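You operate a simulated robot arm through the tools that you are given. There is no shell and no other tool. Be economical: measure what you need, move in short steps, check, and stop when the job is done.

The job below is to be done with a simulated robot arm. You get a single attempt, and the scene is never put back.

JOB
Drain the cooler into the drip pan, wipe the smudge off its lid and open it to air.
Fine: no puddle, cooler tap shut again; use the freezer cloth and put it back. What is to be rubbed or washed off counts as gone when no trace of it is left.

The check looks at the end state, three seconds after you hand in, the way a careful person would. Anything else that was tipped, shoved, dropped, spilled or broken makes it a failure. A push-on lid holds only when it is set on centred and level and pressed home; a screw cap is set on level and turned clockwise until tight. Flat cloth is picked up by pressing the open fingertips on it (5 to 10 N) and closing them slowly along it; thin cloth reads only 2 to 8 mm in the jaws.

ROBOT AND FRAMES
A 7-joint arm with a two-finger parallel gripper, fixed in place. Base frame: the origin is at the foot of the arm, x ahead of it, y to its left, z up. Lengths are in mm, angles in rad, forces in N, time in s.
With the tool pointing down near the work surface it reaches from about 100 to 360 mm from the base axis. Its first joint turns from -2.007 to 2.007 rad. Payload 3.91 kg.
Tool frame: the origin (TCP) lies between the finger pads and is the grasp point; the fingertips stand 30 mm ahead of it; z points along the fingers, y is the line along which they close. Largest opening 110 mm; finger width 20, thickness 10; the body of the gripper, 48 by 112 mm, starts 55 mm behind the TCP.
Orientation is that of the tool frame in the base frame, as [roll, pitch, yaw] about the fixed x, y, z axes, in that order (R = Rz(yaw) Ry(pitch) Rx(roll)). With the fingers straight down and closing along the base's y, the tool's x points along the base's -x, its y along +y and its z along -z.

CONTROLS
- The arm moves only by the tool play_rows. Its argument "plan" is a list of rows, each a list of 2 entries, a list of its own where there are three numbers: the shift along the tool's x, y, z in units of 200 mm (1.0 is 200 mm), then the turn, a rotation vector about the tool's x, y, z in units of 180 degrees (1.0 is 180 degrees). In form: [[[dx, dy, dz], [rx, ry, rz]], ...]. A call has 1 to 10 rows; each row is the pose to reach, as a shift and turn from the pose commanded when the call began, along the tool's axes at that moment. "hand" is the closure in counts, from 0 (fully open) to 255 (shut), set as the call begins (left out, the last holds). A call with a number of a shift or a turn outside -1 to 1 is refused whole. Each row takes 0.2 s and may step no farther than 50 mm and 0.15 rad from the row before; otherwise, or with a gripper value out of range, the whole call is refused. Where a pose cannot be reached the arm comes as near as it can. A force on the tool above 50 N (or 10 N above the force at the start of the call, whichever is more), or a blocked arm, ends the call early, and 0.2 s more pass. The fingers move at their own pace (about 108 mm/s each) and stop on an object; they squeeze with about 40 N. The grip force told is the motor's: it shows also when the fingers shut on nothing. Time passes only in rows, and 0.2 s behind the last, so rows that repeat a pose let the fingers close. The reply holds the time, the measured pose of the TCP, the force on the tool along the base axes, the opening and the grip force, in the units named above and with some noise, with the torque about the TCP (base axes, N m) and any sound that the robot's microphone picked up.
- Cameras (640 x 400 px; columns grow to the right, rows downward): "scene" is fixed at [219.6, 501.5, 1348]; the picture's right is [-0.83, -0.55, 0.00], its down [-0.05, 0.08, -1.00] and it looks along [0.55, -0.83, -0.10] (base axes); focal length 214 px, centre (320, 200). "wrist" rides on the gripper at [72, 17, -103] in the tool frame; the picture's right is [-0.23, 0.97, 0.00], its down [-0.76, -0.18, -0.62] and it looks along [-0.61, -0.14, 0.78] (tool axes); focal length 222 px, centre (320, 200). There is no depth. A picture from a camera that has moved, and an enlarged one, comes with that camera's place and axes in the base frame and with its lens.
- capture(camera): a new picture of that camera. The clock stands still meanwhile.
- lift_body(by): slides the trunk up (or, below 0, down) by that many mm; the arm rides with it, the base frame stays. It gives what a move gives, with no picture.
- enlarge(camera, box): a new picture of the part [left, top, right, bottom] of that camera's present view, enlarged. The clock stands still meanwhile.
- hand_in(): hands the job in; it is judged then, once.

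Go step by step. Nothing tells you positions but the pictures and the camera data: compare them with the known pose of the tool, close in by small moves and look again before you grip or let go. The budget is 120 turns and 84 pictures, counting those below and the enlarged ones. Unless the task says otherwise, let go and move clear before handing in, and close with one line.

The tools are called by a JSON object that holds its "op" and its "data". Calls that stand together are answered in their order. play_rows: Moves the arm, as the interface text tells. Its arguments: {"type":"object","properties":{"plan":{"type":"array"},"hand":{"type":"number"}},"required":["plan"]} The other tools are called the same way: lift_body (by) slides the trunk up or down; capture (camera) takes a picture; enlarge (camera, box) takes an enlarged picture of a part of a camera's view; hand_in () hands the job in.

At the start:

```text
time_s: 0.0
tcp_pos: [446.0, 151.6, 1287.3]
tool_rot: [3.14, 0.0, -3.139]
force: [0.6, 0.1, -0.8]
wrist_torque: [0.01, 0.0, 0.02]
gripper_width: 110.2
finger_force: 0.1
trunk travel left (down, up): [-725.0, 265.0]
```

scene: 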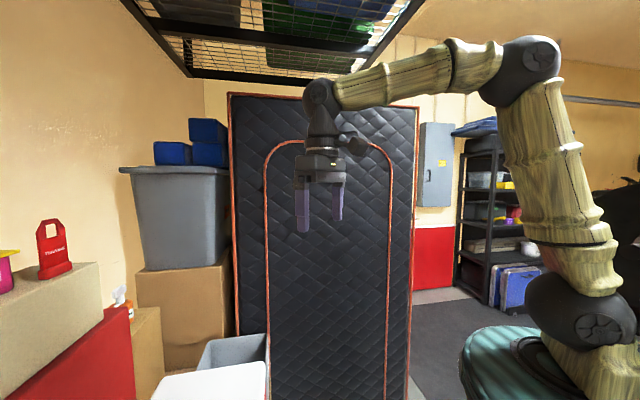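
wrist: 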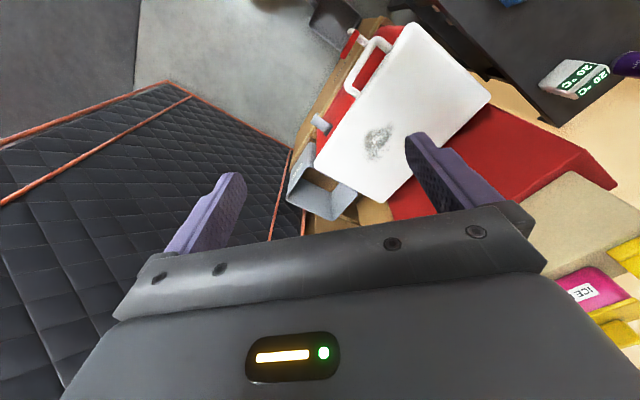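

The wrist view shows a white cooler lid with a grey smudge, a grey bin (the drip pan?) and a small grey tap beside it. I'll look closer at both views before moving.

{"op": "enlarge", "data": {"camera": "wrist", "box": [250, 0, 640, 240]}}

{"op": "enlarge", "data": {"camera": "scene", "box": [0, 200, 320, 400]}}

{"op": "enlarge", "data": {"camera": "scene", "box": [400, 100, 640, 300]}}

```text
1.64 times, centred on (445, 120) of wrist
camera zoom: at [373.3, 169.1, 1391.8], right [0.23, 0.97, 0.0], down [0.76, -0.18, 0.62], along [0.61, -0.14, -0.78], focal length 364 px, centre (115, 331)
```

zoom: 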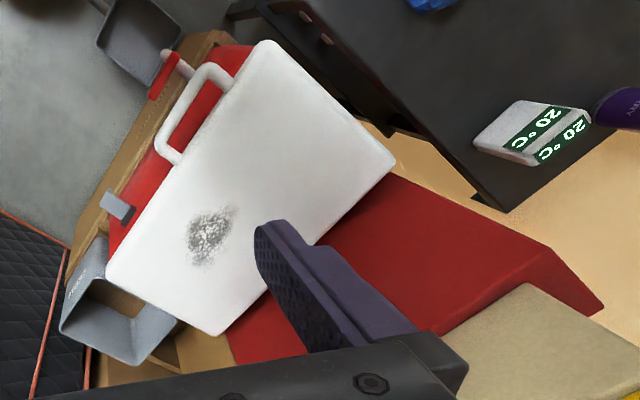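

```text
2.00 times, centred on (160, 300) of scene
camera zoom: at [219.6, 501.5, 1348.0], right [-0.83, -0.55, 0.0], down [-0.05, 0.08, -1.0], along [0.55, -0.83, -0.1], focal length 429 px, centre (640, 0)
```

zoom: 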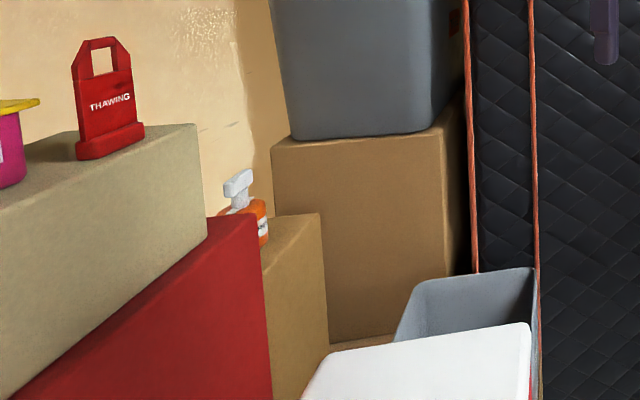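

```text
2.00 times, centred on (520, 200) of scene
camera zoom: at [219.6, 501.5, 1348.0], right [-0.83, -0.55, 0.0], down [-0.05, 0.08, -1.0], along [0.55, -0.83, -0.1], focal length 429 px, centre (-80, 200)
```

zoom: 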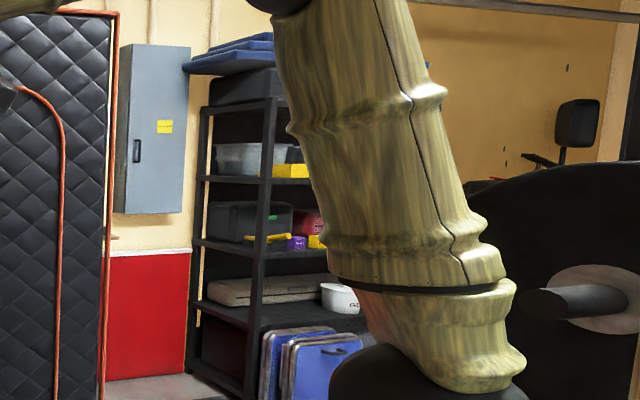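

The cooler stands about 45° to my axes, with its lid near z≈778 and centred around (665, 320). The tap, a pan and the handle are on the side facing me. I'll turn the wrist camera to look around for the freezer cloth.

{"op": "play_rows", "data": {"plan": [[[0, 0, 0], [0, 0, -0.047]], [[0, 0, 0], [0, 0, -0.094]], [[0, 0, 0], [0, 0, -0.141]], [[0, 0, 0], [0, 0, -0.188]], [[0, 0, 0], [0, 0, -0.235]], [[0, 0, 0], [0, 0, -0.282]], [[0, 0, 0], [0, 0, -0.329]], [[0, 0, 0], [0, 0, -0.376]], [[0, 0, 0], [0, 0, -0.423]], [[0, 0, 0], [0, 0, -0.47]]]}}

{"op": "capture", "data": {"camera": "wrist"}}

```text
time_s: 2.2
tcp_pos: [445.8, 150.9, 1287.4]
tool_rot: [3.139, -0.001, -1.662]
force: [0.0, 0.6, 0.5]
wrist_torque: [-0.03, -0.01, -0.01]
gripper_width: 109.8
finger_force: 0.0
trunk travel left (down, up): [-725.0, 265.0]
```

```text
78 pictures are left
camera wrist: at [422.5, 80.6, 1392.0], right [-0.95, 0.31, 0.0], down [0.25, 0.74, 0.62], along [0.2, 0.59, -0.78], focal length 222 px, centre (320, 200)
```

wrist: 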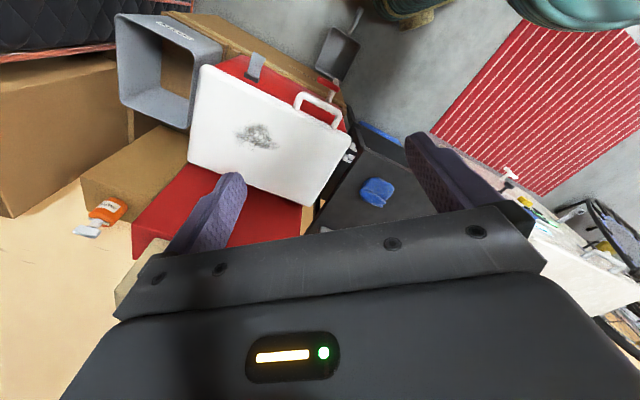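

A blue cloth lies on a black box, perhaps the freezer, beside the cooler. I'll enlarge these areas.

{"op": "enlarge", "data": {"camera": "wrist", "box": [230, 0, 470, 150]}}

{"op": "enlarge", "data": {"camera": "wrist", "box": [310, 90, 630, 290]}}

{"op": "enlarge", "data": {"camera": "wrist", "box": [80, 0, 320, 150]}}

```text
2.67 times, centred on (350, 75) of wrist
camera zoom: at [422.5, 80.6, 1392.0], right [-0.95, 0.31, 0.0], down [0.25, 0.74, 0.62], along [0.2, 0.59, -0.78], focal length 592 px, centre (240, 533)
```

zoom: 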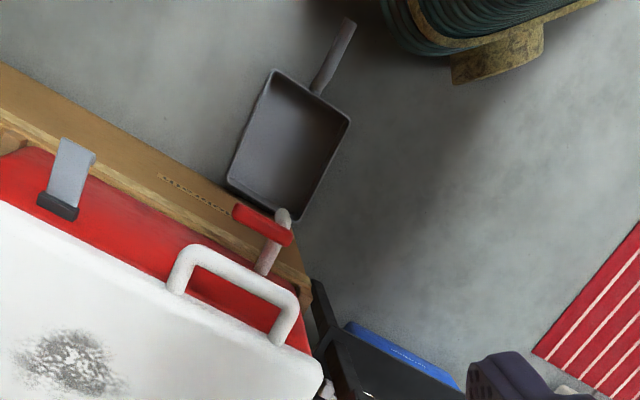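

```text
2.00 times, centred on (470, 190) of wrist
camera zoom: at [422.5, 80.6, 1392.0], right [-0.95, 0.31, 0.0], down [0.25, 0.74, 0.62], along [0.2, 0.59, -0.78], focal length 444 px, centre (20, 220)
```

zoom: 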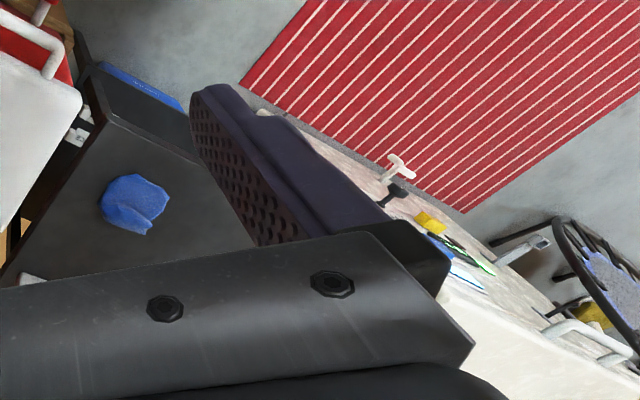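

```text
2.67 times, centred on (200, 75) of wrist
camera zoom: at [422.5, 80.6, 1392.0], right [-0.95, 0.31, 0.0], down [0.25, 0.74, 0.62], along [0.2, 0.59, -0.78], focal length 592 px, centre (640, 533)
```

zoom: 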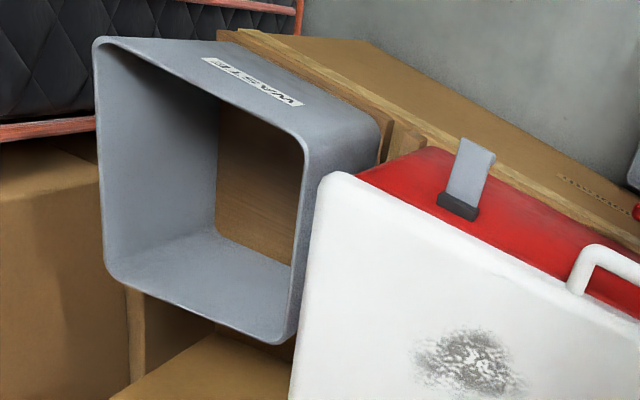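

There's a WASTE bin, a latch strap, a lid handle, a red-levered tap, and a grey pan with a handle below. I'll lower the trunk for closer views.

{"op": "lift_body", "data": {"by": -250}}

{"op": "capture", "data": {"camera": "wrist"}}

{"op": "capture", "data": {"camera": "scene"}}

```text
time_s: 4.8
tcp_pos: [446.0, 149.9, 1037.9]
tool_rot: [3.141, 0.0, -1.664]
force: [0.0, 0.9, 0.2]
wrist_torque: [-0.01, -0.02, 0.01]
gripper_width: 110.0
finger_force: 0.0
trunk travel left (down, up): [-475.0, 515.0]
```

```text
74 pictures are left
camera wrist: at [422.2, 80.7, 1142.0], right [-0.95, 0.32, 0.0], down [0.25, 0.74, 0.62], along [0.2, 0.59, -0.78], focal length 222 px, centre (320, 200)
```

wrist: 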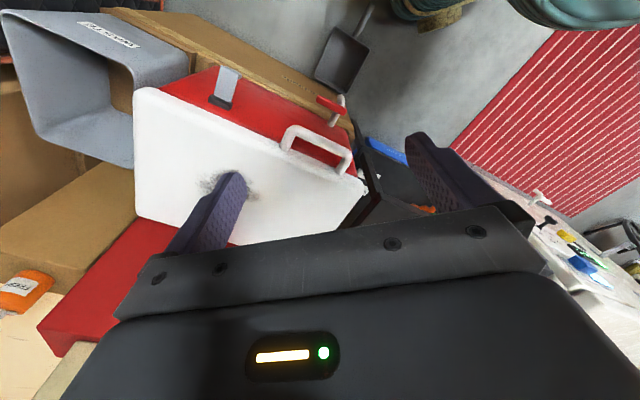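

```text
73 pictures are left
```

scene: 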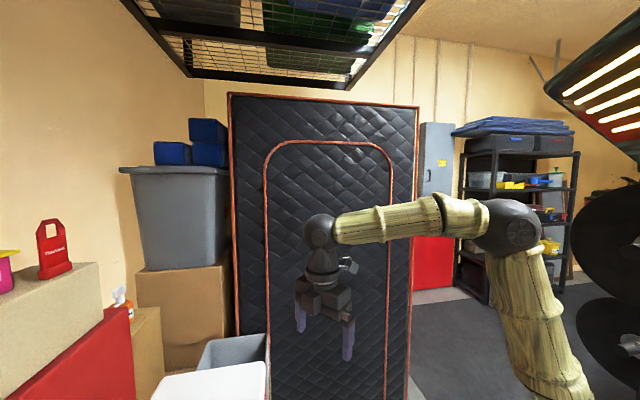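

The cooler sits on a low cardboard plinth, and the pan appears to be on the floor near (373, 232) with its handle toward me. I'll back the hand off and lower it to look at the cooler's front, tap and pan.

{"op": "play_rows", "data": {"plan": [[[0.1, 0.155, 0], [0, 0, 0.024]], [[0.2, 0.31, 0], [0, 0, 0.048]], [[0.3, 0.465, 0], [0, 0, 0.072]], [[0.4, 0.62, 0], [0, 0, 0.096]], [[0.5, 0.775, 0], [0, 0, 0.12]], [[0.59, 0.93, 0], [0, 0, 0.143]]]}}

{"op": "lift_body", "data": {"by": -300}}

{"op": "capture", "data": {"camera": "wrist"}}

```text
time_s: 6.2
tcp_pos: [280.4, 66.5, 1012.6]
tool_rot: [3.139, -0.003, -2.091]
force: [0.8, -1.0, 0.3]
wrist_torque: [-0.03, 0.0, -0.01]
gripper_width: 110.0
finger_force: 0.1
out of reach, approached as far as the arm can: row 6
trunk travel left (down, up): [-475.0, 515.0]
```

```text
time_s: 8.0
tcp_pos: [173.5, 33.6, 754.6]
tool_rot: [2.833, -0.302, -2.046]
force: [0.3, -0.2, -0.8]
wrist_torque: [-0.01, 0.05, 0.01]
gripper_width: 109.9
finger_force: 0.0
trunk travel left (down, up): [-313.0, 677.0]
stopped: the arm was blocked; the commanded pose is now the measured one
```

```text
72 pictures are left
camera wrist: at [168.9, -7.3, 875.2], right [-0.68, 0.7, 0.22], down [0.73, 0.62, 0.29], along [0.07, 0.36, -0.93], focal length 222 px, centre (320, 200)
```

wrist: 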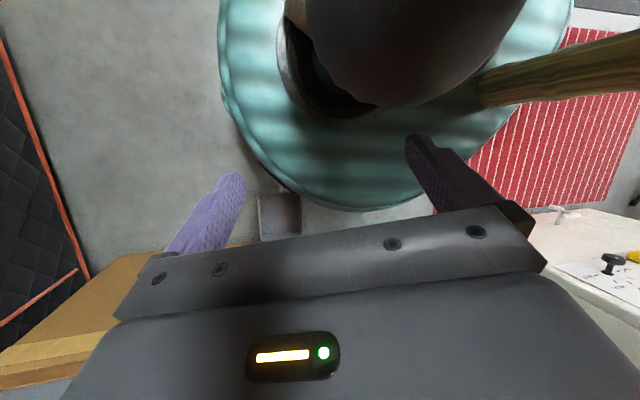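

The trunk move was blocked and the arm has folded oddly. I'll check the scene before moving.

{"op": "capture", "data": {"camera": "scene"}}

```text
71 pictures are left
```

scene: 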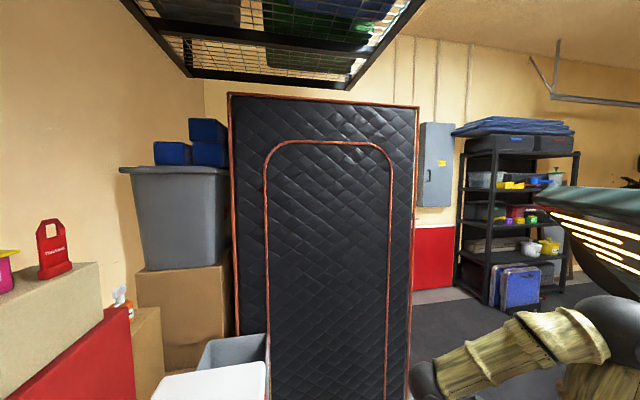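

The arm folded too close to its own base. I'll move the hand forward and up and square it up again.

{"op": "play_rows", "data": {"plan": [[[-0.1, -0.075, -0.112], [0.019, -0.0195, 0]], [[-0.2, -0.15, -0.224], [0.038, -0.039, 0]], [[-0.3, -0.225, -0.336], [0.057, -0.0585, 0]], [[-0.4, -0.3, -0.448], [0.076, -0.078, 0]], [[-0.508, -0.377, -0.56], [0.0952, -0.0975, 0]], [[-0.508, -0.377, -0.56], [0.0952, -0.0975, 0]]]}}

{"op": "capture", "data": {"camera": "wrist"}}

{"op": "capture", "data": {"camera": "scene"}}

```text
time_s: 9.3
tcp_pos: [329.2, 96.0, 808.0]
tool_rot: [-3.13, 0.015, -2.096]
force: [0.3, -0.9, 0.0]
wrist_torque: [-0.02, 0.02, -0.01]
gripper_width: 109.8
finger_force: 0.1
trunk travel left (down, up): [-313.0, 677.0]
```

```text
70 pictures are left
camera wrist: at [275.8, 41.7, 911.0], right [-0.73, 0.68, -0.01], down [0.53, 0.57, 0.64], along [0.44, 0.46, -0.77], focal length 222 px, centre (320, 200)
```

wrist: 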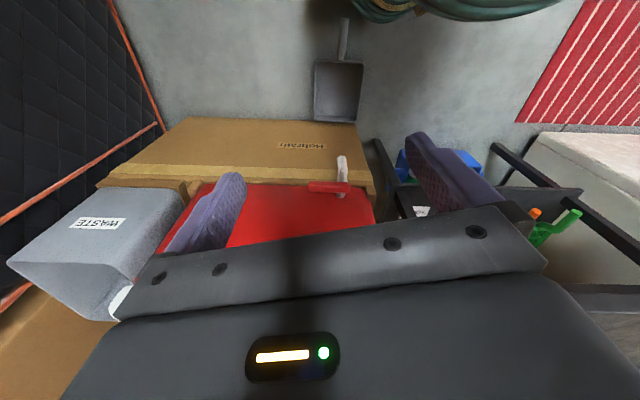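

```text
69 pictures are left
```

scene: 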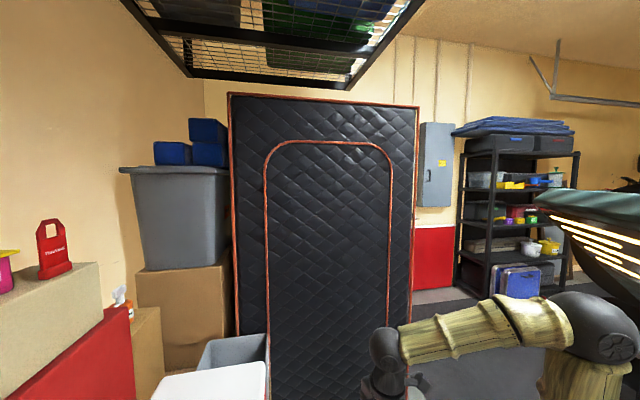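

Now I can see the cooler front, the tap and the pan below. I'll enlarge.

{"op": "enlarge", "data": {"camera": "wrist", "box": [240, 0, 480, 150]}}

{"op": "enlarge", "data": {"camera": "wrist", "box": [240, 120, 400, 220]}}

{"op": "enlarge", "data": {"camera": "wrist", "box": [360, 110, 640, 285]}}

```text
2.67 times, centred on (360, 75) of wrist
camera zoom: at [275.8, 41.7, 911.0], right [-0.73, 0.68, -0.01], down [0.53, 0.57, 0.64], along [0.44, 0.46, -0.77], focal length 592 px, centre (213, 533)
```

zoom: 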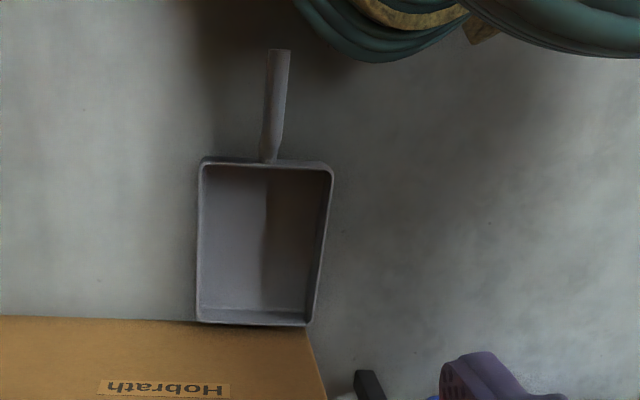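

```text
4.00 times, centred on (320, 170) of wrist
camera zoom: at [275.8, 41.7, 911.0], right [-0.73, 0.68, -0.01], down [0.53, 0.57, 0.64], along [0.44, 0.46, -0.77], focal length 888 px, centre (320, 320)
```

zoom: 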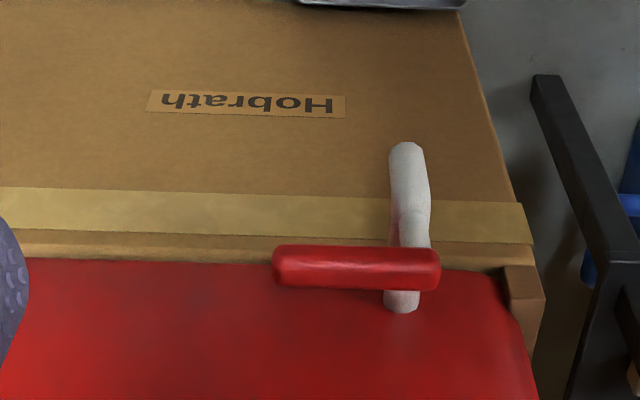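

```text
2.29 times, centred on (500, 198) of wrist
camera zoom: at [275.8, 41.7, 911.0], right [-0.73, 0.68, -0.01], down [0.53, 0.57, 0.64], along [0.44, 0.46, -0.77], focal length 508 px, centre (-91, 206)
```

zoom: 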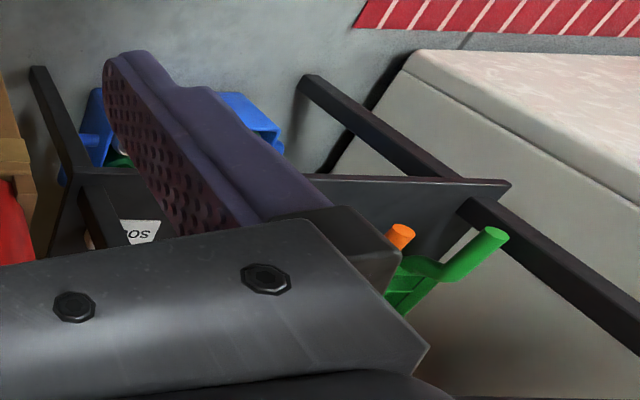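

The pan on the floor appears to lie right under the spout. The lever lies along the face at about (455, 250, 535). I'll go lower and tilt the view to see how the tap turns.

{"op": "lift_body", "data": {"by": -150}}

{"op": "play_rows", "data": {"plan": [[[0, 0, 0], [0.01, -0.043, 0]], [[0, 0, 0], [0.02, -0.086, 0]], [[0, 0, 0], [0.03, -0.129, 0]], [[0, 0, 0], [0.04, -0.172, 0]], [[0, 0, 0], [0.051, -0.216, 0]]]}}

{"op": "capture", "data": {"camera": "wrist"}}

```text
time_s: 11.1
tcp_pos: [327.0, 96.5, 658.3]
tool_rot: [-3.132, 0.012, -2.097]
force: [-0.5, -0.5, 0.1]
wrist_torque: [-0.01, 0.01, 0.01]
gripper_width: 109.9
finger_force: 0.0
trunk travel left (down, up): [-163.0, 827.0]
```

```text
time_s: 12.3
tcp_pos: [340.2, 101.7, 616.5]
tool_rot: [-2.997, 0.647, -2.061]
force: [-0.4, 1.2, 0.4]
wrist_torque: [0.0, -0.01, 0.01]
gripper_width: 110.0
finger_force: 0.0
out of reach, approached as far as the arm can: row 4, 5
trunk travel left (down, up): [-163.0, 827.0]
```

```text
65 pictures are left
camera wrist: at [257.4, 13.2, 653.7], right [-0.72, 0.69, 0.03], down [0.18, 0.15, 0.97], along [0.67, 0.71, -0.23], focal length 222 px, centre (320, 200)
```

wrist: 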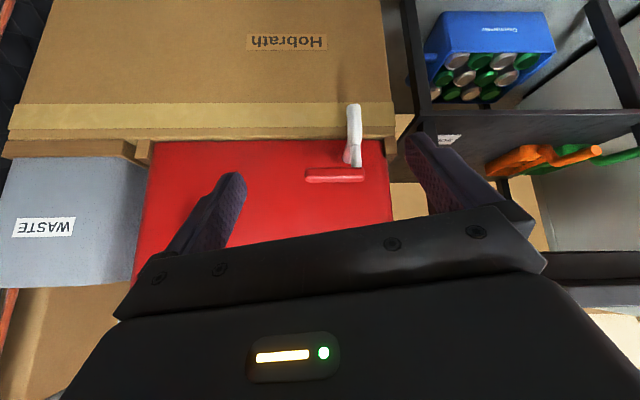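

{"op": "enlarge", "data": {"camera": "wrist", "box": [260, 80, 420, 200]}}

```text
3.33 times, centred on (340, 140) of wrist
camera zoom: at [257.4, 13.2, 653.7], right [-0.72, 0.69, 0.03], down [0.18, 0.15, 0.97], along [0.67, 0.71, -0.23], focal length 740 px, centre (253, 400)
```

zoom: 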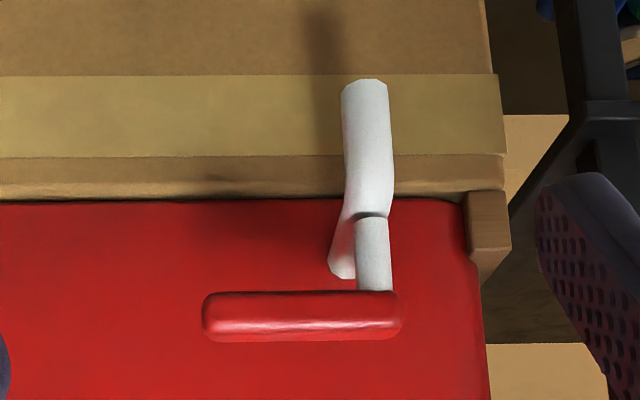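

The tap has a spout bent downward, a vertical stem and a horizontal lever along the face. It turns about a vertical axis, so pulling the free end outward should open it. I'll stage with closed fingers, tilted, to hook behind the lever.

{"op": "play_rows", "data": {"plan": [[[-0.15, -0.028, 0.036], [0.0027, 0.0017, 0.0187]], [[-0.3, -0.057, 0.072], [0.0053, 0.0033, 0.037]], [[-0.45, -0.085, 0.108], [0.008, 0.005, 0.056]], [[-0.59, -0.114, 0.144], [0.0106, 0.0066, 0.0747]], [[-0.59, -0.114, 0.144], [0.0106, 0.0066, 0.0747]]], "hand": 255}}

{"op": "capture", "data": {"camera": "wrist"}}

```text
time_s: 13.5
tcp_pos: [408.1, 188.2, 692.5]
tool_rot: [-3.099, 0.696, -2.323]
force: [0.6, 0.6, 0.1]
wrist_torque: [0.0, -0.01, 0.0]
gripper_width: 0.1
finger_force: 37.8
trunk travel left (down, up): [-163.0, 827.0]
```

```text
63 pictures are left
camera wrist: at [309.5, 114.6, 725.3], right [-0.57, 0.81, 0.11], down [0.23, 0.03, 0.97], along [0.79, 0.58, -0.21], focal length 222 px, centre (320, 200)
```

wrist: 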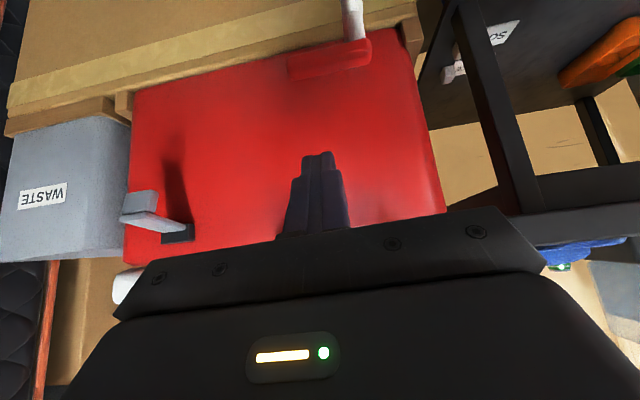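

Estimates agree. I'll line up and slide toward the gap behind the lever, stopping short to check.

{"op": "play_rows", "data": {"plan": [[[0.096, -0.024, 0], [0, 0, 0]], [[0.096, -0.024, 0.2], [0, 0, 0]], [[0.096, -0.024, 0.4], [0, 0, 0]], [[0.096, -0.024, 0.55], [0, 0, 0]], [[0.096, -0.024, 0.55], [0, 0, 0]]]}}

{"op": "enlarge", "data": {"camera": "wrist", "box": [220, 60, 460, 210]}}

```text
time_s: 14.7
tcp_pos: [452.9, 221.6, 596.1]
tool_rot: [-3.1, 0.694, -2.324]
force: [-0.5, 0.5, -0.5]
wrist_torque: [-0.02, -0.01, 0.01]
gripper_width: 0.0
finger_force: 38.4
trunk travel left (down, up): [-163.0, 827.0]
```

```text
2.67 times, centred on (340, 135) of wrist
camera zoom: at [354.4, 148.2, 628.9], right [-0.57, 0.81, 0.11], down [0.23, 0.03, 0.97], along [0.79, 0.58, -0.21], focal length 592 px, centre (267, 373)
```

zoom: 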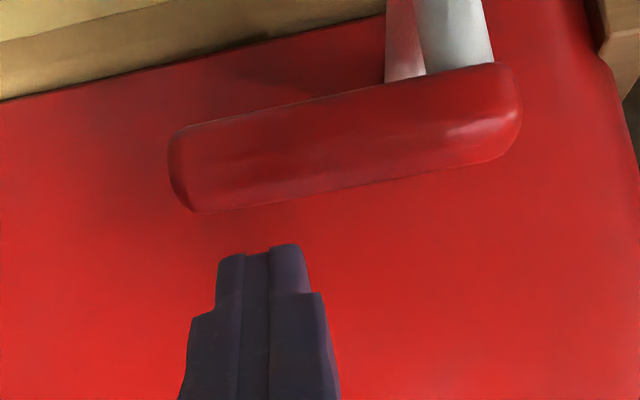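

{"op": "play_rows", "data": {"plan": [[[0, 0, 0.1], [0, 0, 0]], [[0, 0, 0.2], [0, 0, 0]], [[0, 0, 0.2], [0, 0, 0]]]}}

{"op": "enlarge", "data": {"camera": "wrist", "box": [220, 40, 460, 190]}}

```text
time_s: 15.5
tcp_pos: [473.4, 240.3, 565.0]
tool_rot: [-3.101, 0.693, -2.324]
force: [0.3, 0.2, -0.4]
wrist_torque: [-0.01, -0.03, 0.03]
gripper_width: 0.0
finger_force: 37.4
trunk travel left (down, up): [-163.0, 827.0]
```

```text
2.67 times, centred on (340, 115) of wrist
camera zoom: at [373.7, 165.8, 598.3], right [-0.57, 0.81, 0.11], down [0.24, 0.03, 0.97], along [0.79, 0.58, -0.21], focal length 592 px, centre (267, 427)
```

zoom: 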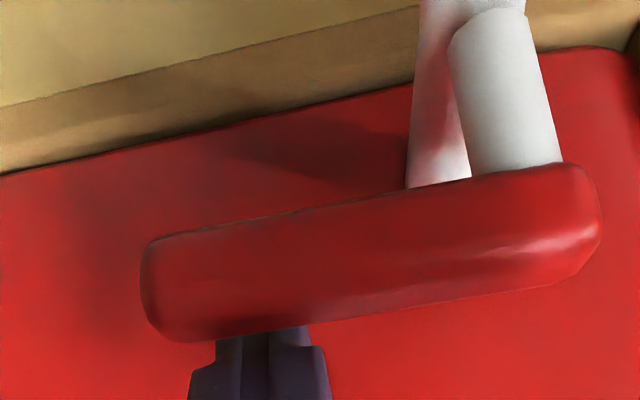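

The tip is behind the lever. I'll pull outward about a third of the turn and check for water.

{"op": "play_rows", "data": {"plan": [[[0.045, -0.008, -0.037], [0, 0, 0]], [[0.09, -0.016, -0.074], [0, 0, 0]], [[0.133, -0.024, -0.11], [0, 0, 0]], [[0.133, -0.024, -0.11], [0, 0, 0]]]}}

{"op": "capture", "data": {"camera": "wrist"}}

```text
time_s: 16.5
tcp_pos: [449.9, 211.3, 565.6]
tool_rot: [-3.1, 0.695, -2.325]
force: [0.3, 0.0, 0.9]
wrist_torque: [0.01, 0.01, 0.02]
gripper_width: 0.0
finger_force: 37.5
trunk travel left (down, up): [-163.0, 827.0]
```

```text
60 pictures are left
camera wrist: at [351.5, 138.2, 599.0], right [-0.57, 0.81, 0.11], down [0.23, 0.03, 0.97], along [0.79, 0.58, -0.21], focal length 222 px, centre (320, 200)
```

wrist: 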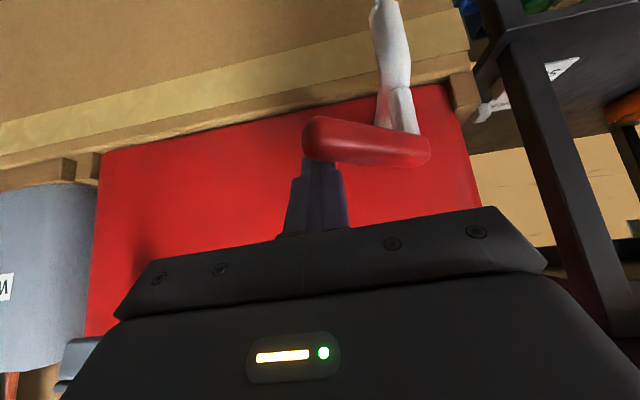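

{"op": "play_rows", "data": {"plan": [[[0.03, 0.033, -0.026], [0, 0, 0]], [[0.066, 0.057, -0.058], [0, 0, 0]], [[0.104, 0.082, -0.09], [0, 0, 0]], [[0.104, 0.082, -0.09], [0, 0, 0]]]}}

{"op": "capture", "data": {"camera": "wrist"}}

```text
time_s: 17.5
tcp_pos: [419.2, 202.2, 565.8]
tool_rot: [-3.1, 0.694, -2.324]
force: [0.1, -0.2, -0.5]
wrist_torque: [0.03, 0.0, -0.01]
gripper_width: 0.2
finger_force: 37.4
trunk travel left (down, up): [-163.0, 827.0]
```

```text
59 pictures are left
camera wrist: at [320.6, 128.5, 598.8], right [-0.57, 0.81, 0.11], down [0.23, 0.03, 0.97], along [0.79, 0.58, -0.21], focal length 222 px, centre (320, 200)
```

wrist: 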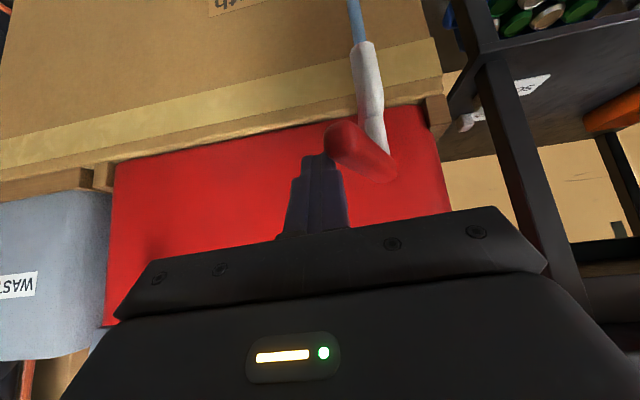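

Water is flowing. I'll withdraw and look down at the pan to check that the stream lands in it.

{"op": "play_rows", "data": {"plan": [[[0, -0.05, -0.2], [0, 0, 0]], [[0, -0.05, -0.4], [-0.01, 0.043, 0]], [[0, -0.05, -0.45], [-0.02, 0.086, 0]], [[0, -0.05, -0.45], [-0.03, 0.129, 0]], [[0, -0.05, -0.45], [-0.04, 0.172, 0]]]}}

{"op": "capture", "data": {"camera": "wrist"}}

```text
time_s: 18.7
tcp_pos: [384.4, 154.8, 634.5]
tool_rot: [3.059, 0.153, -2.316]
force: [-0.1, -0.1, 0.6]
wrist_torque: [-0.04, 0.02, -0.01]
gripper_width: 0.3
finger_force: 37.9
trunk travel left (down, up): [-163.0, 827.0]
```

```text
58 pictures are left
camera wrist: at [318.1, 97.0, 727.6], right [-0.57, 0.81, 0.11], down [0.61, 0.33, 0.72], along [0.54, 0.48, -0.69], focal length 222 px, centre (320, 200)
```

wrist: 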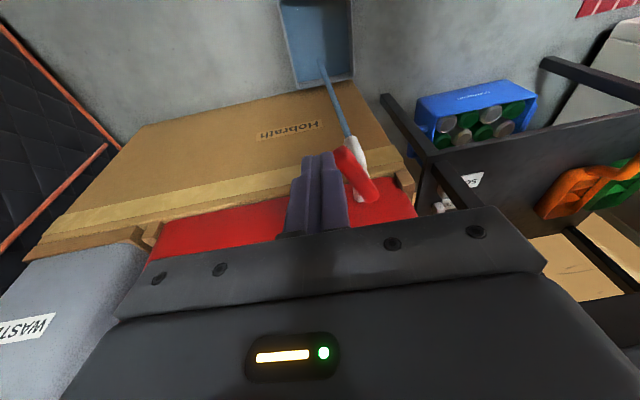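

The stream lands in the pan. I'll wait in place and monitor.

{"op": "enlarge", "data": {"camera": "wrist", "box": [250, 0, 410, 100]}}

{"op": "play_rows", "data": {"plan": [[[0, 0, 0], [0, 0, 0]], [[0, 0, 0], [0, 0, 0]], [[0, 0, 0], [0, 0, 0]], [[0, 0, 0], [0, 0, 0]], [[0, 0, 0], [0, 0, 0]], [[0, 0, 0], [0, 0, 0]], [[0, 0, 0], [0, 0, 0]], [[0, 0, 0], [0, 0, 0]], [[0, 0, 0], [0, 0, 0]], [[0, 0, 0], [0, 0, 0]]]}}

{"op": "enlarge", "data": {"camera": "wrist", "box": [250, 0, 410, 100]}}

```text
4.00 times, centred on (330, 50) of wrist
camera zoom: at [318.1, 97.0, 727.6], right [-0.57, 0.81, 0.11], down [0.61, 0.33, 0.72], along [0.54, 0.48, -0.69], focal length 888 px, centre (280, 800)
```

zoom: 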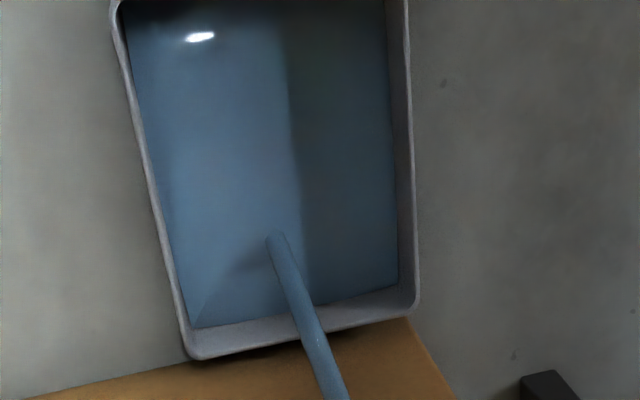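

```text
time_s: 20.9
tcp_pos: [382.5, 156.2, 633.9]
tool_rot: [3.061, 0.155, -2.31]
force: [0.6, -0.8, -0.6]
wrist_torque: [0.02, 0.02, -0.02]
gripper_width: 0.0
finger_force: 37.8
trunk travel left (down, up): [-163.0, 827.0]
```

```text
4.00 times, centred on (330, 50) of wrist
camera zoom: at [318.0, 97.2, 727.3], right [-0.57, 0.81, 0.11], down [0.61, 0.33, 0.72], along [0.54, 0.48, -0.69], focal length 888 px, centre (280, 800)
```

zoom: 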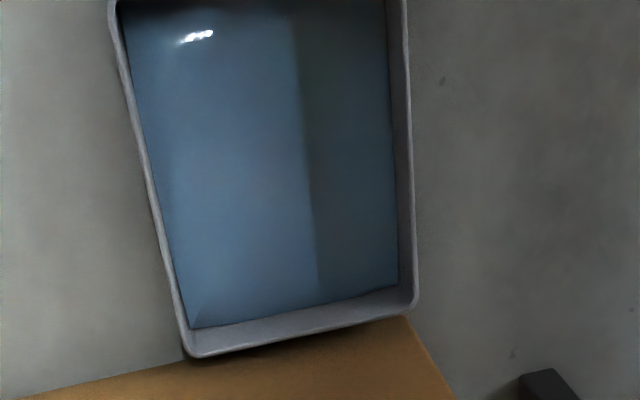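

The flow has stopped, with the level well below the rim. I'll move around to the lever's other side to push it shut.

{"op": "play_rows", "data": {"plan": [[[-0.1, 0.137, 0.026], [0, 0, 0]], [[-0.198, 0.274, 0.053], [0, 0, 0]], [[-0.175, 0.262, 0.2], [0, 0, 0]], [[-0.151, 0.25, 0.354], [0, 0, 0]], [[-0.151, 0.25, 0.354], [0, 0, 0]]]}}

{"op": "capture", "data": {"camera": "wrist"}}

```text
time_s: 22.1
tcp_pos: [372.8, 225.0, 575.7]
tool_rot: [3.059, 0.155, -2.312]
force: [-0.6, -0.6, 0.1]
wrist_torque: [0.01, 0.01, 0.01]
gripper_width: 0.2
finger_force: 37.5
trunk travel left (down, up): [-163.0, 827.0]
```

```text
55 pictures are left
camera wrist: at [307.2, 166.4, 668.2], right [-0.57, 0.81, 0.11], down [0.61, 0.33, 0.72], along [0.54, 0.48, -0.69], focal length 222 px, centre (320, 200)
```

wrist: 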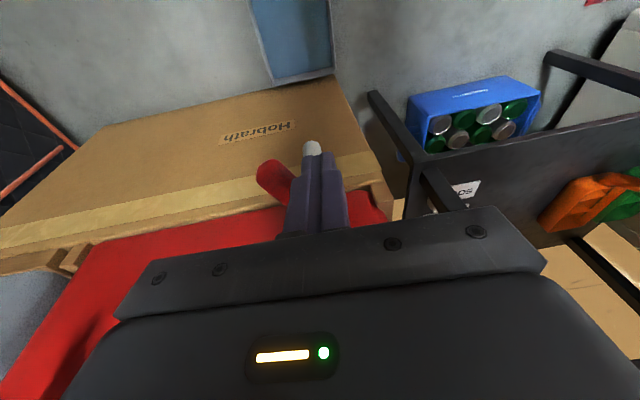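

{"op": "play_rows", "data": {"plan": [[[-0.013, -0.08, -0.005], [0, 0, 0]], [[-0.025, -0.153, -0.009], [0, 0, 0]], [[-0.055, -0.205, -0.008], [0, 0, 0]], [[-0.09, -0.256, -0.007], [0, 0, 0]], [[-0.13, -0.285, 0], [0, 0, 0]], [[-0.172, -0.31, 0.002], [0, 0, 0]], [[-0.172, -0.31, 0.002], [0, 0, 0]]]}}

{"op": "capture", "data": {"camera": "wrist"}}

```text
time_s: 23.7
tcp_pos: [440.5, 207.8, 574.7]
tool_rot: [3.061, 0.155, -2.313]
force: [-1.3, -0.3, -0.3]
wrist_torque: [-0.01, 0.01, 0.0]
gripper_width: 0.0
finger_force: 37.6
trunk travel left (down, up): [-163.0, 827.0]
```

```text
54 pictures are left
camera wrist: at [374.5, 149.0, 667.1], right [-0.57, 0.81, 0.11], down [0.61, 0.33, 0.72], along [0.54, 0.48, -0.69], focal length 222 px, centre (320, 200)
```

wrist: 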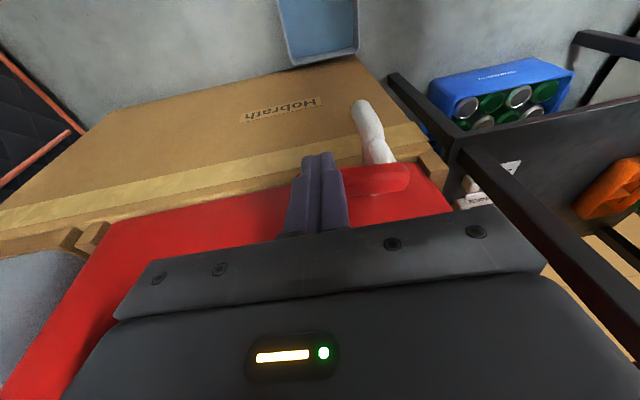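

{"op": "play_rows", "data": {"plan": [[[-0.015, 0, 0.002], [0, 0, 0]], [[-0.03, 0, 0.004], [0, 0, 0]], [[-0.03, 0, 0.004], [0, 0, 0]]]}}

{"op": "play_rows", "data": {"plan": [[[0.08, 0, -0.01], [0, 0, 0]], [[0.2, 0, -0.1], [0, 0, 0]], [[0.3, 0, -0.25], [0, 0, 0]], [[0.3, 0, -0.4], [0, 0, 0]]]}}

{"op": "enlarge", "data": {"camera": "wrist", "box": [240, 40, 480, 190]}}

```text
time_s: 24.5
tcp_pos: [443.2, 211.1, 575.5]
tool_rot: [3.059, 0.155, -2.313]
force: [-0.9, 0.3, 0.1]
wrist_torque: [0.0, 0.01, 0.0]
gripper_width: 0.0
finger_force: 37.6
trunk travel left (down, up): [-163.0, 827.0]
```

```text
time_s: 25.5
tcp_pos: [399.5, 155.2, 642.0]
tool_rot: [3.06, 0.156, -2.312]
force: [-0.3, -1.4, -0.5]
wrist_torque: [-0.04, 0.0, -0.01]
gripper_width: 0.0
finger_force: 37.6
trunk travel left (down, up): [-163.0, 827.0]
```

```text
2.67 times, centred on (360, 115) of wrist
camera zoom: at [333.9, 96.6, 734.9], right [-0.57, 0.81, 0.11], down [0.61, 0.33, 0.72], along [0.54, 0.48, -0.69], focal length 592 px, centre (213, 427)
```

zoom: 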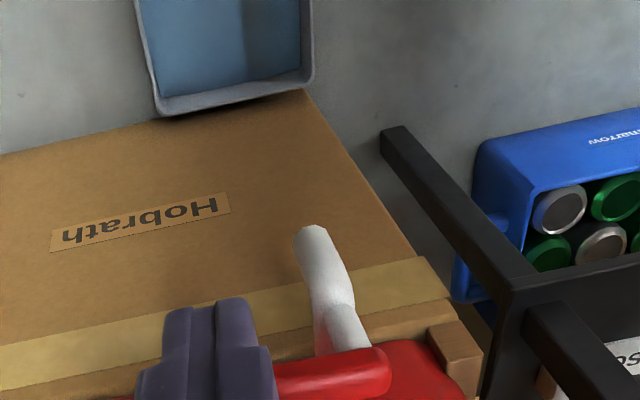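

{"op": "play_rows", "data": {"plan": [[[0.1, 0.15, 0], [0, 0, 0]], [[0.2, 0.3, 0], [0, 0, 0]], [[0.2, 0.45, 0], [0, 0, 0]]]}}

{"op": "enlarge", "data": {"camera": "wrist", "box": [160, 50, 400, 200]}}

```text
time_s: 26.3
tcp_pos: [303.9, 188.1, 642.9]
tool_rot: [3.057, 0.155, -2.314]
force: [-0.1, -0.4, 0.4]
wrist_torque: [0.01, 0.01, -0.02]
gripper_width: 0.1
finger_force: 37.5
trunk travel left (down, up): [-163.0, 827.0]
```

```text
2.67 times, centred on (280, 125) of wrist
camera zoom: at [237.7, 129.0, 735.6], right [-0.57, 0.81, 0.11], down [0.61, 0.33, 0.72], along [0.54, 0.48, -0.69], focal length 592 px, centre (427, 400)
```

zoom: 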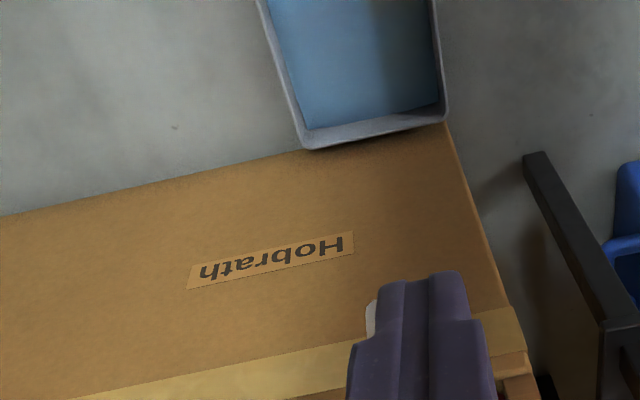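

I'll raise the trunk to view the tap, lid and cloth from above.

{"op": "lift_body", "data": {"by": 350}}

{"op": "capture", "data": {"camera": "wrist"}}

```text
time_s: 29.7
tcp_pos: [303.6, 187.3, 993.2]
tool_rot: [3.059, 0.155, -2.313]
force: [-0.1, 0.2, -0.3]
wrist_torque: [0.0, 0.0, 0.01]
gripper_width: 0.0
finger_force: 37.9
trunk travel left (down, up): [-513.0, 477.0]
```

```text
51 pictures are left
camera wrist: at [238.1, 128.9, 1085.6], right [-0.57, 0.81, 0.11], down [0.61, 0.33, 0.72], along [0.54, 0.48, -0.69], focal length 222 px, centre (320, 200)
```

wrist: 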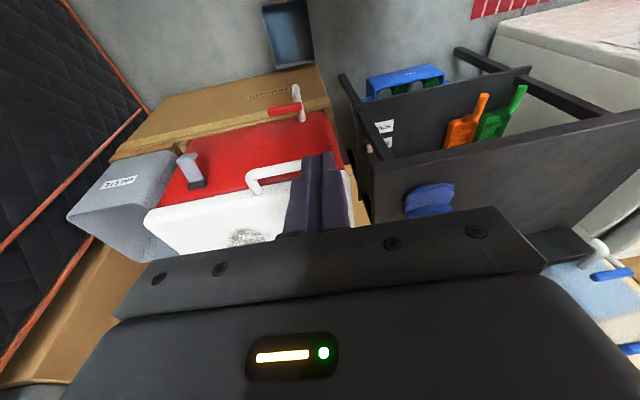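

{"op": "enlarge", "data": {"camera": "wrist", "box": [220, 60, 340, 135]}}

{"op": "enlarge", "data": {"camera": "wrist", "box": [330, 40, 640, 240]}}

```text
5.33 times, centred on (280, 98) of wrist
camera zoom: at [238.1, 128.9, 1085.6], right [-0.57, 0.81, 0.11], down [0.61, 0.33, 0.72], along [0.54, 0.48, -0.69], focal length 1185 px, centre (533, 747)
```

zoom: 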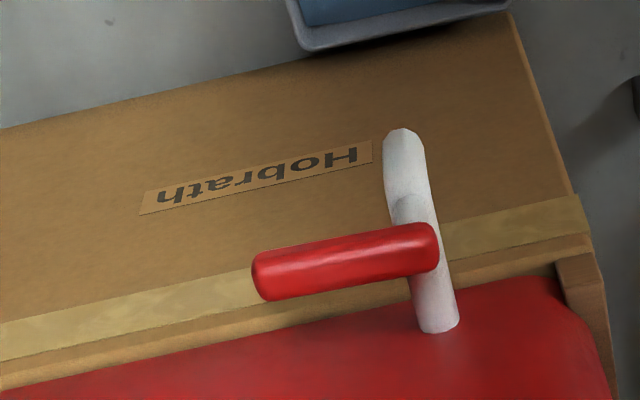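

```text
2.00 times, centred on (485, 140) of wrist
camera zoom: at [238.1, 128.9, 1085.6], right [-0.57, 0.81, 0.11], down [0.61, 0.33, 0.72], along [0.54, 0.48, -0.69], focal length 444 px, centre (-10, 320)
```

zoom: 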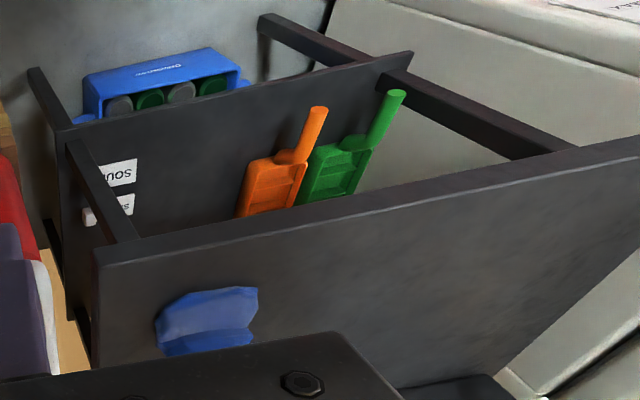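

The lever is parallel to the face again, so the tap is shut. The blue cloth lies on a black shelf, though, not clearly a freezer. There's something light blue at the right, so I'll look there.

{"op": "play_rows", "data": {"plan": [[[0, 0, -0.1], [0, 0, -0.047]], [[0, 0, -0.2], [0, 0, -0.094]], [[0, 0, -0.3], [0, 0, -0.141]], [[0, 0, -0.4], [0, 0, -0.188]], [[0, 0, -0.5], [0, 0, -0.235]], [[0, 0, -0.6], [0, 0, -0.28]], [[0, 0, -0.7], [0, 0, -0.32]]]}}

{"op": "capture", "data": {"camera": "wrist"}}

```text
time_s: 31.3
tcp_pos: [297.1, 164.3, 1132.4]
tool_rot: [-3.053, 0.153, -1.291]
force: [0.2, -0.3, 0.8]
wrist_torque: [-0.01, -0.02, 0.04]
gripper_width: 0.0
finger_force: 37.7
trunk travel left (down, up): [-513.0, 477.0]
```

```text
48 pictures are left
camera wrist: at [296.2, 73.9, 1221.8], right [-1.0, -0.04, -0.05], down [-0.06, 0.66, 0.74], along [0.01, 0.75, -0.67], focal length 222 px, centre (320, 200)
```

wrist: 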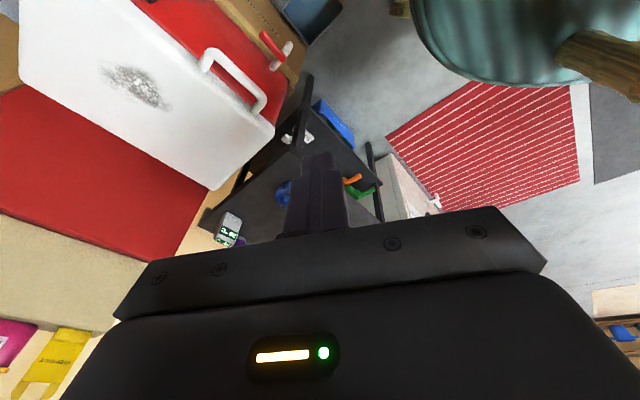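

{"op": "play_rows", "data": {"plan": [[[0, 0, 0], [0.0095, -0.04, 0]], [[0, 0, 0], [0.019, -0.08, 0]], [[0, 0, 0], [0.028, -0.12, 0]], [[0, 0, 0], [0.037, -0.16, 0]], [[0, 0, 0], [0.037, -0.16, -0.04]], [[0, 0, 0], [0.037, -0.16, -0.08]]]}}

{"op": "capture", "data": {"camera": "wrist"}}

```text
time_s: 32.7
tcp_pos: [297.1, 166.0, 1130.8]
tool_rot: [-2.791, 0.596, -0.915]
force: [0.1, -0.3, -0.3]
wrist_torque: [0.01, 0.02, 0.0]
gripper_width: 0.1
finger_force: 37.6
trunk travel left (down, up): [-513.0, 477.0]
```

```text
47 pictures are left
camera wrist: at [324.3, 46.0, 1167.3], right [-0.95, -0.26, -0.15], down [-0.2, 0.18, 0.96], along [-0.22, 0.95, -0.23], focal length 222 px, centre (320, 200)
```

wrist: 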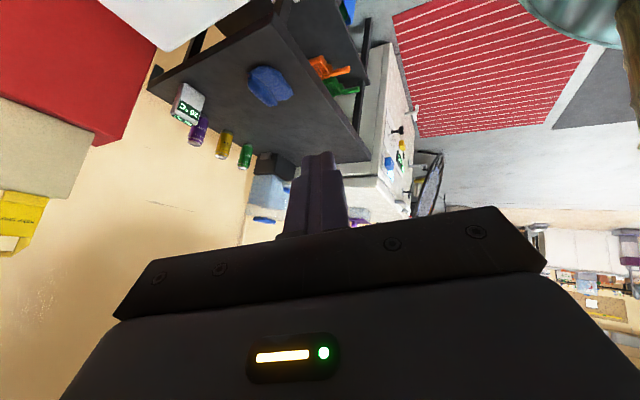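

{"op": "enlarge", "data": {"camera": "wrist", "box": [150, 40, 450, 240]}}

{"op": "enlarge", "data": {"camera": "wrist", "box": [330, 80, 470, 230]}}

```text
2.00 times, centred on (300, 140) of wrist
camera zoom: at [324.3, 46.0, 1167.3], right [-0.95, -0.26, -0.15], down [-0.2, 0.18, 0.96], along [-0.22, 0.95, -0.23], focal length 444 px, centre (360, 320)
```

zoom: 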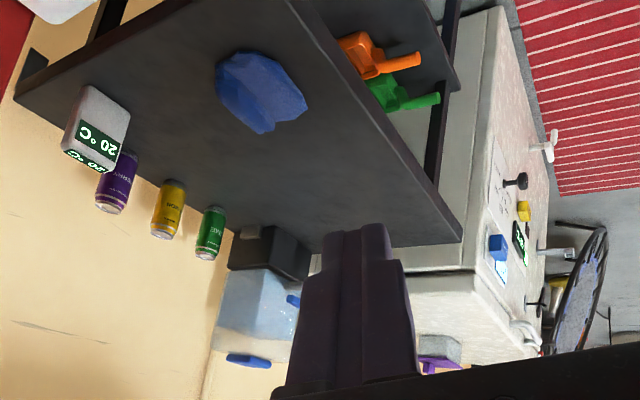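

```text
2.67 times, centred on (400, 155) of wrist
camera zoom: at [324.3, 46.0, 1167.3], right [-0.95, -0.26, -0.15], down [-0.2, 0.18, 0.96], along [-0.22, 0.95, -0.23], focal length 592 px, centre (107, 320)
```

zoom: 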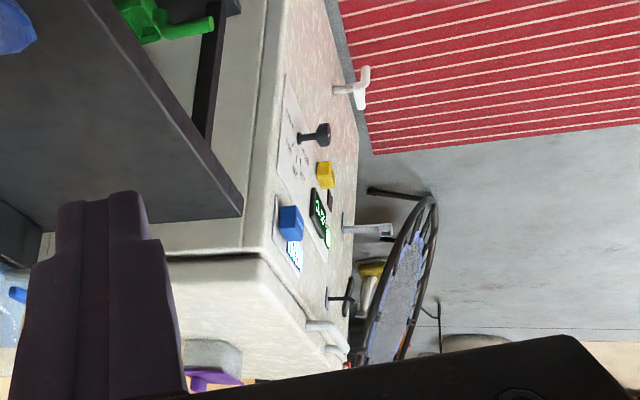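

There's a white chest freezer with a display past the shelf. I'll move that way to see its front and top.

{"op": "play_rows", "data": {"plan": [[[-0.16, 0.09, 0.01], [0, 0, 0]], [[-0.32, 0.18, 0.02], [0, 0, 0]], [[-0.48, 0.27, 0.03], [0, 0, 0]], [[-0.64, 0.36, 0.04], [0, 0, 0]], [[-0.8, 0.45, 0.05], [0, 0, 0]], [[-0.97, 0.53, 0.055], [-0.01, 0.04, 0]], [[-0.97, 0.53, 0.055], [-0.018, 0.08, 0]]]}}

{"op": "capture", "data": {"camera": "wrist"}}

```text
time_s: 34.5
tcp_pos: [181.1, 282.0, 1189.6]
tool_rot: [-2.884, 0.353, -1.139]
force: [-0.3, -0.4, 0.8]
wrist_torque: [0.01, 0.01, 0.0]
gripper_width: 0.0
finger_force: 38.1
out of reach, approached as far as the arm can: row 1, 2, 3, 4, 5, 6, 7
trunk travel left (down, up): [-513.0, 477.0]
stopped in row 7: the arm was blocked; the commanded pose is now the measured one
```

```text
44 pictures are left
camera wrist: at [184.7, 173.1, 1255.2], right [-0.98, -0.12, -0.15], down [-0.19, 0.45, 0.87], along [-0.04, 0.88, -0.47], focal length 222 px, centre (320, 200)
```

wrist: 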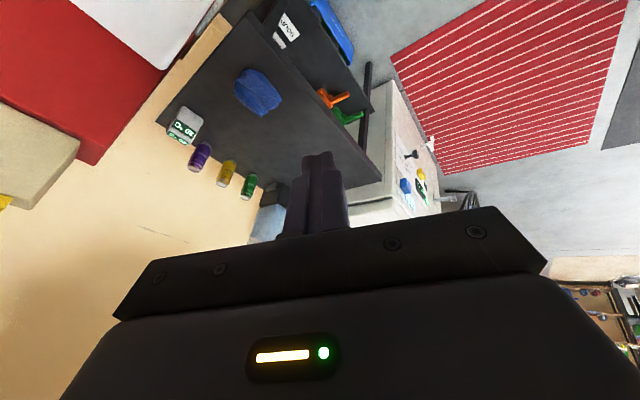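

{"op": "enlarge", "data": {"camera": "wrist", "box": [330, 70, 490, 220]}}

{"op": "capture", "data": {"camera": "scene"}}

```text
2.67 times, centred on (410, 145) of wrist
camera zoom: at [184.7, 173.1, 1255.2], right [-0.98, -0.12, -0.15], down [-0.19, 0.45, 0.87], along [-0.04, 0.88, -0.47], focal length 592 px, centre (80, 347)
```

zoom: 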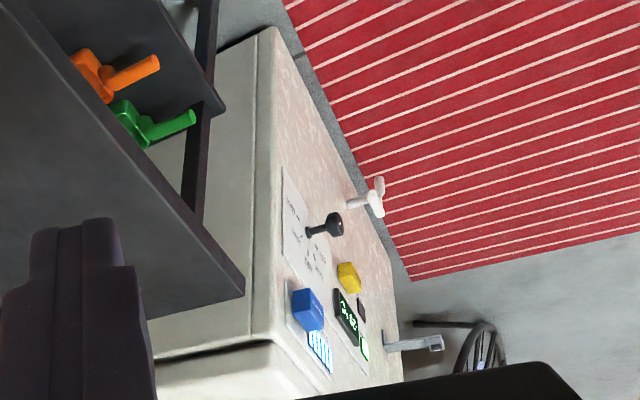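

```text
42 pictures are left
```

scene: 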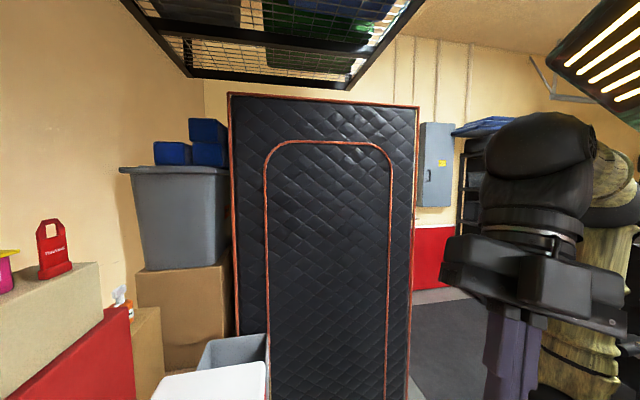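

The hand hit the arm's limits, so I'll back off toward the earlier pose and yaw further left to see past the fingers.

{"op": "play_rows", "data": {"plan": [[[0.228, -0.126, -0.053], [0, 0, 0]], [[0.455, -0.252, -0.107], [-0.014, -0.01, -0.037]], [[0.455, -0.252, -0.107], [-0.028, -0.019, -0.074]], [[0.455, -0.252, -0.107], [-0.042, -0.029, -0.111]], [[0.455, -0.252, -0.107], [-0.057, -0.039, -0.149]], [[0.455, -0.252, -0.107], [-0.071, -0.049, -0.186]], [[0.455, -0.252, -0.107], [-0.085, -0.058, -0.223]], [[0.455, -0.252, -0.107], [-0.099, -0.068, -0.26]]]}}

{"op": "capture", "data": {"camera": "wrist"}}

```text
refused: row 1 steps farther than a row can; nothing moved
```

```text
41 pictures are left
camera wrist: at [184.7, 173.1, 1255.2], right [-0.98, -0.12, -0.15], down [-0.19, 0.45, 0.87], along [-0.04, 0.88, -0.47], focal length 222 px, centre (320, 200)
```

wrist: 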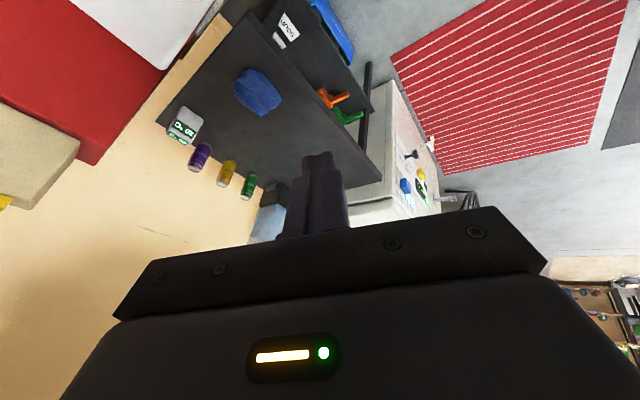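

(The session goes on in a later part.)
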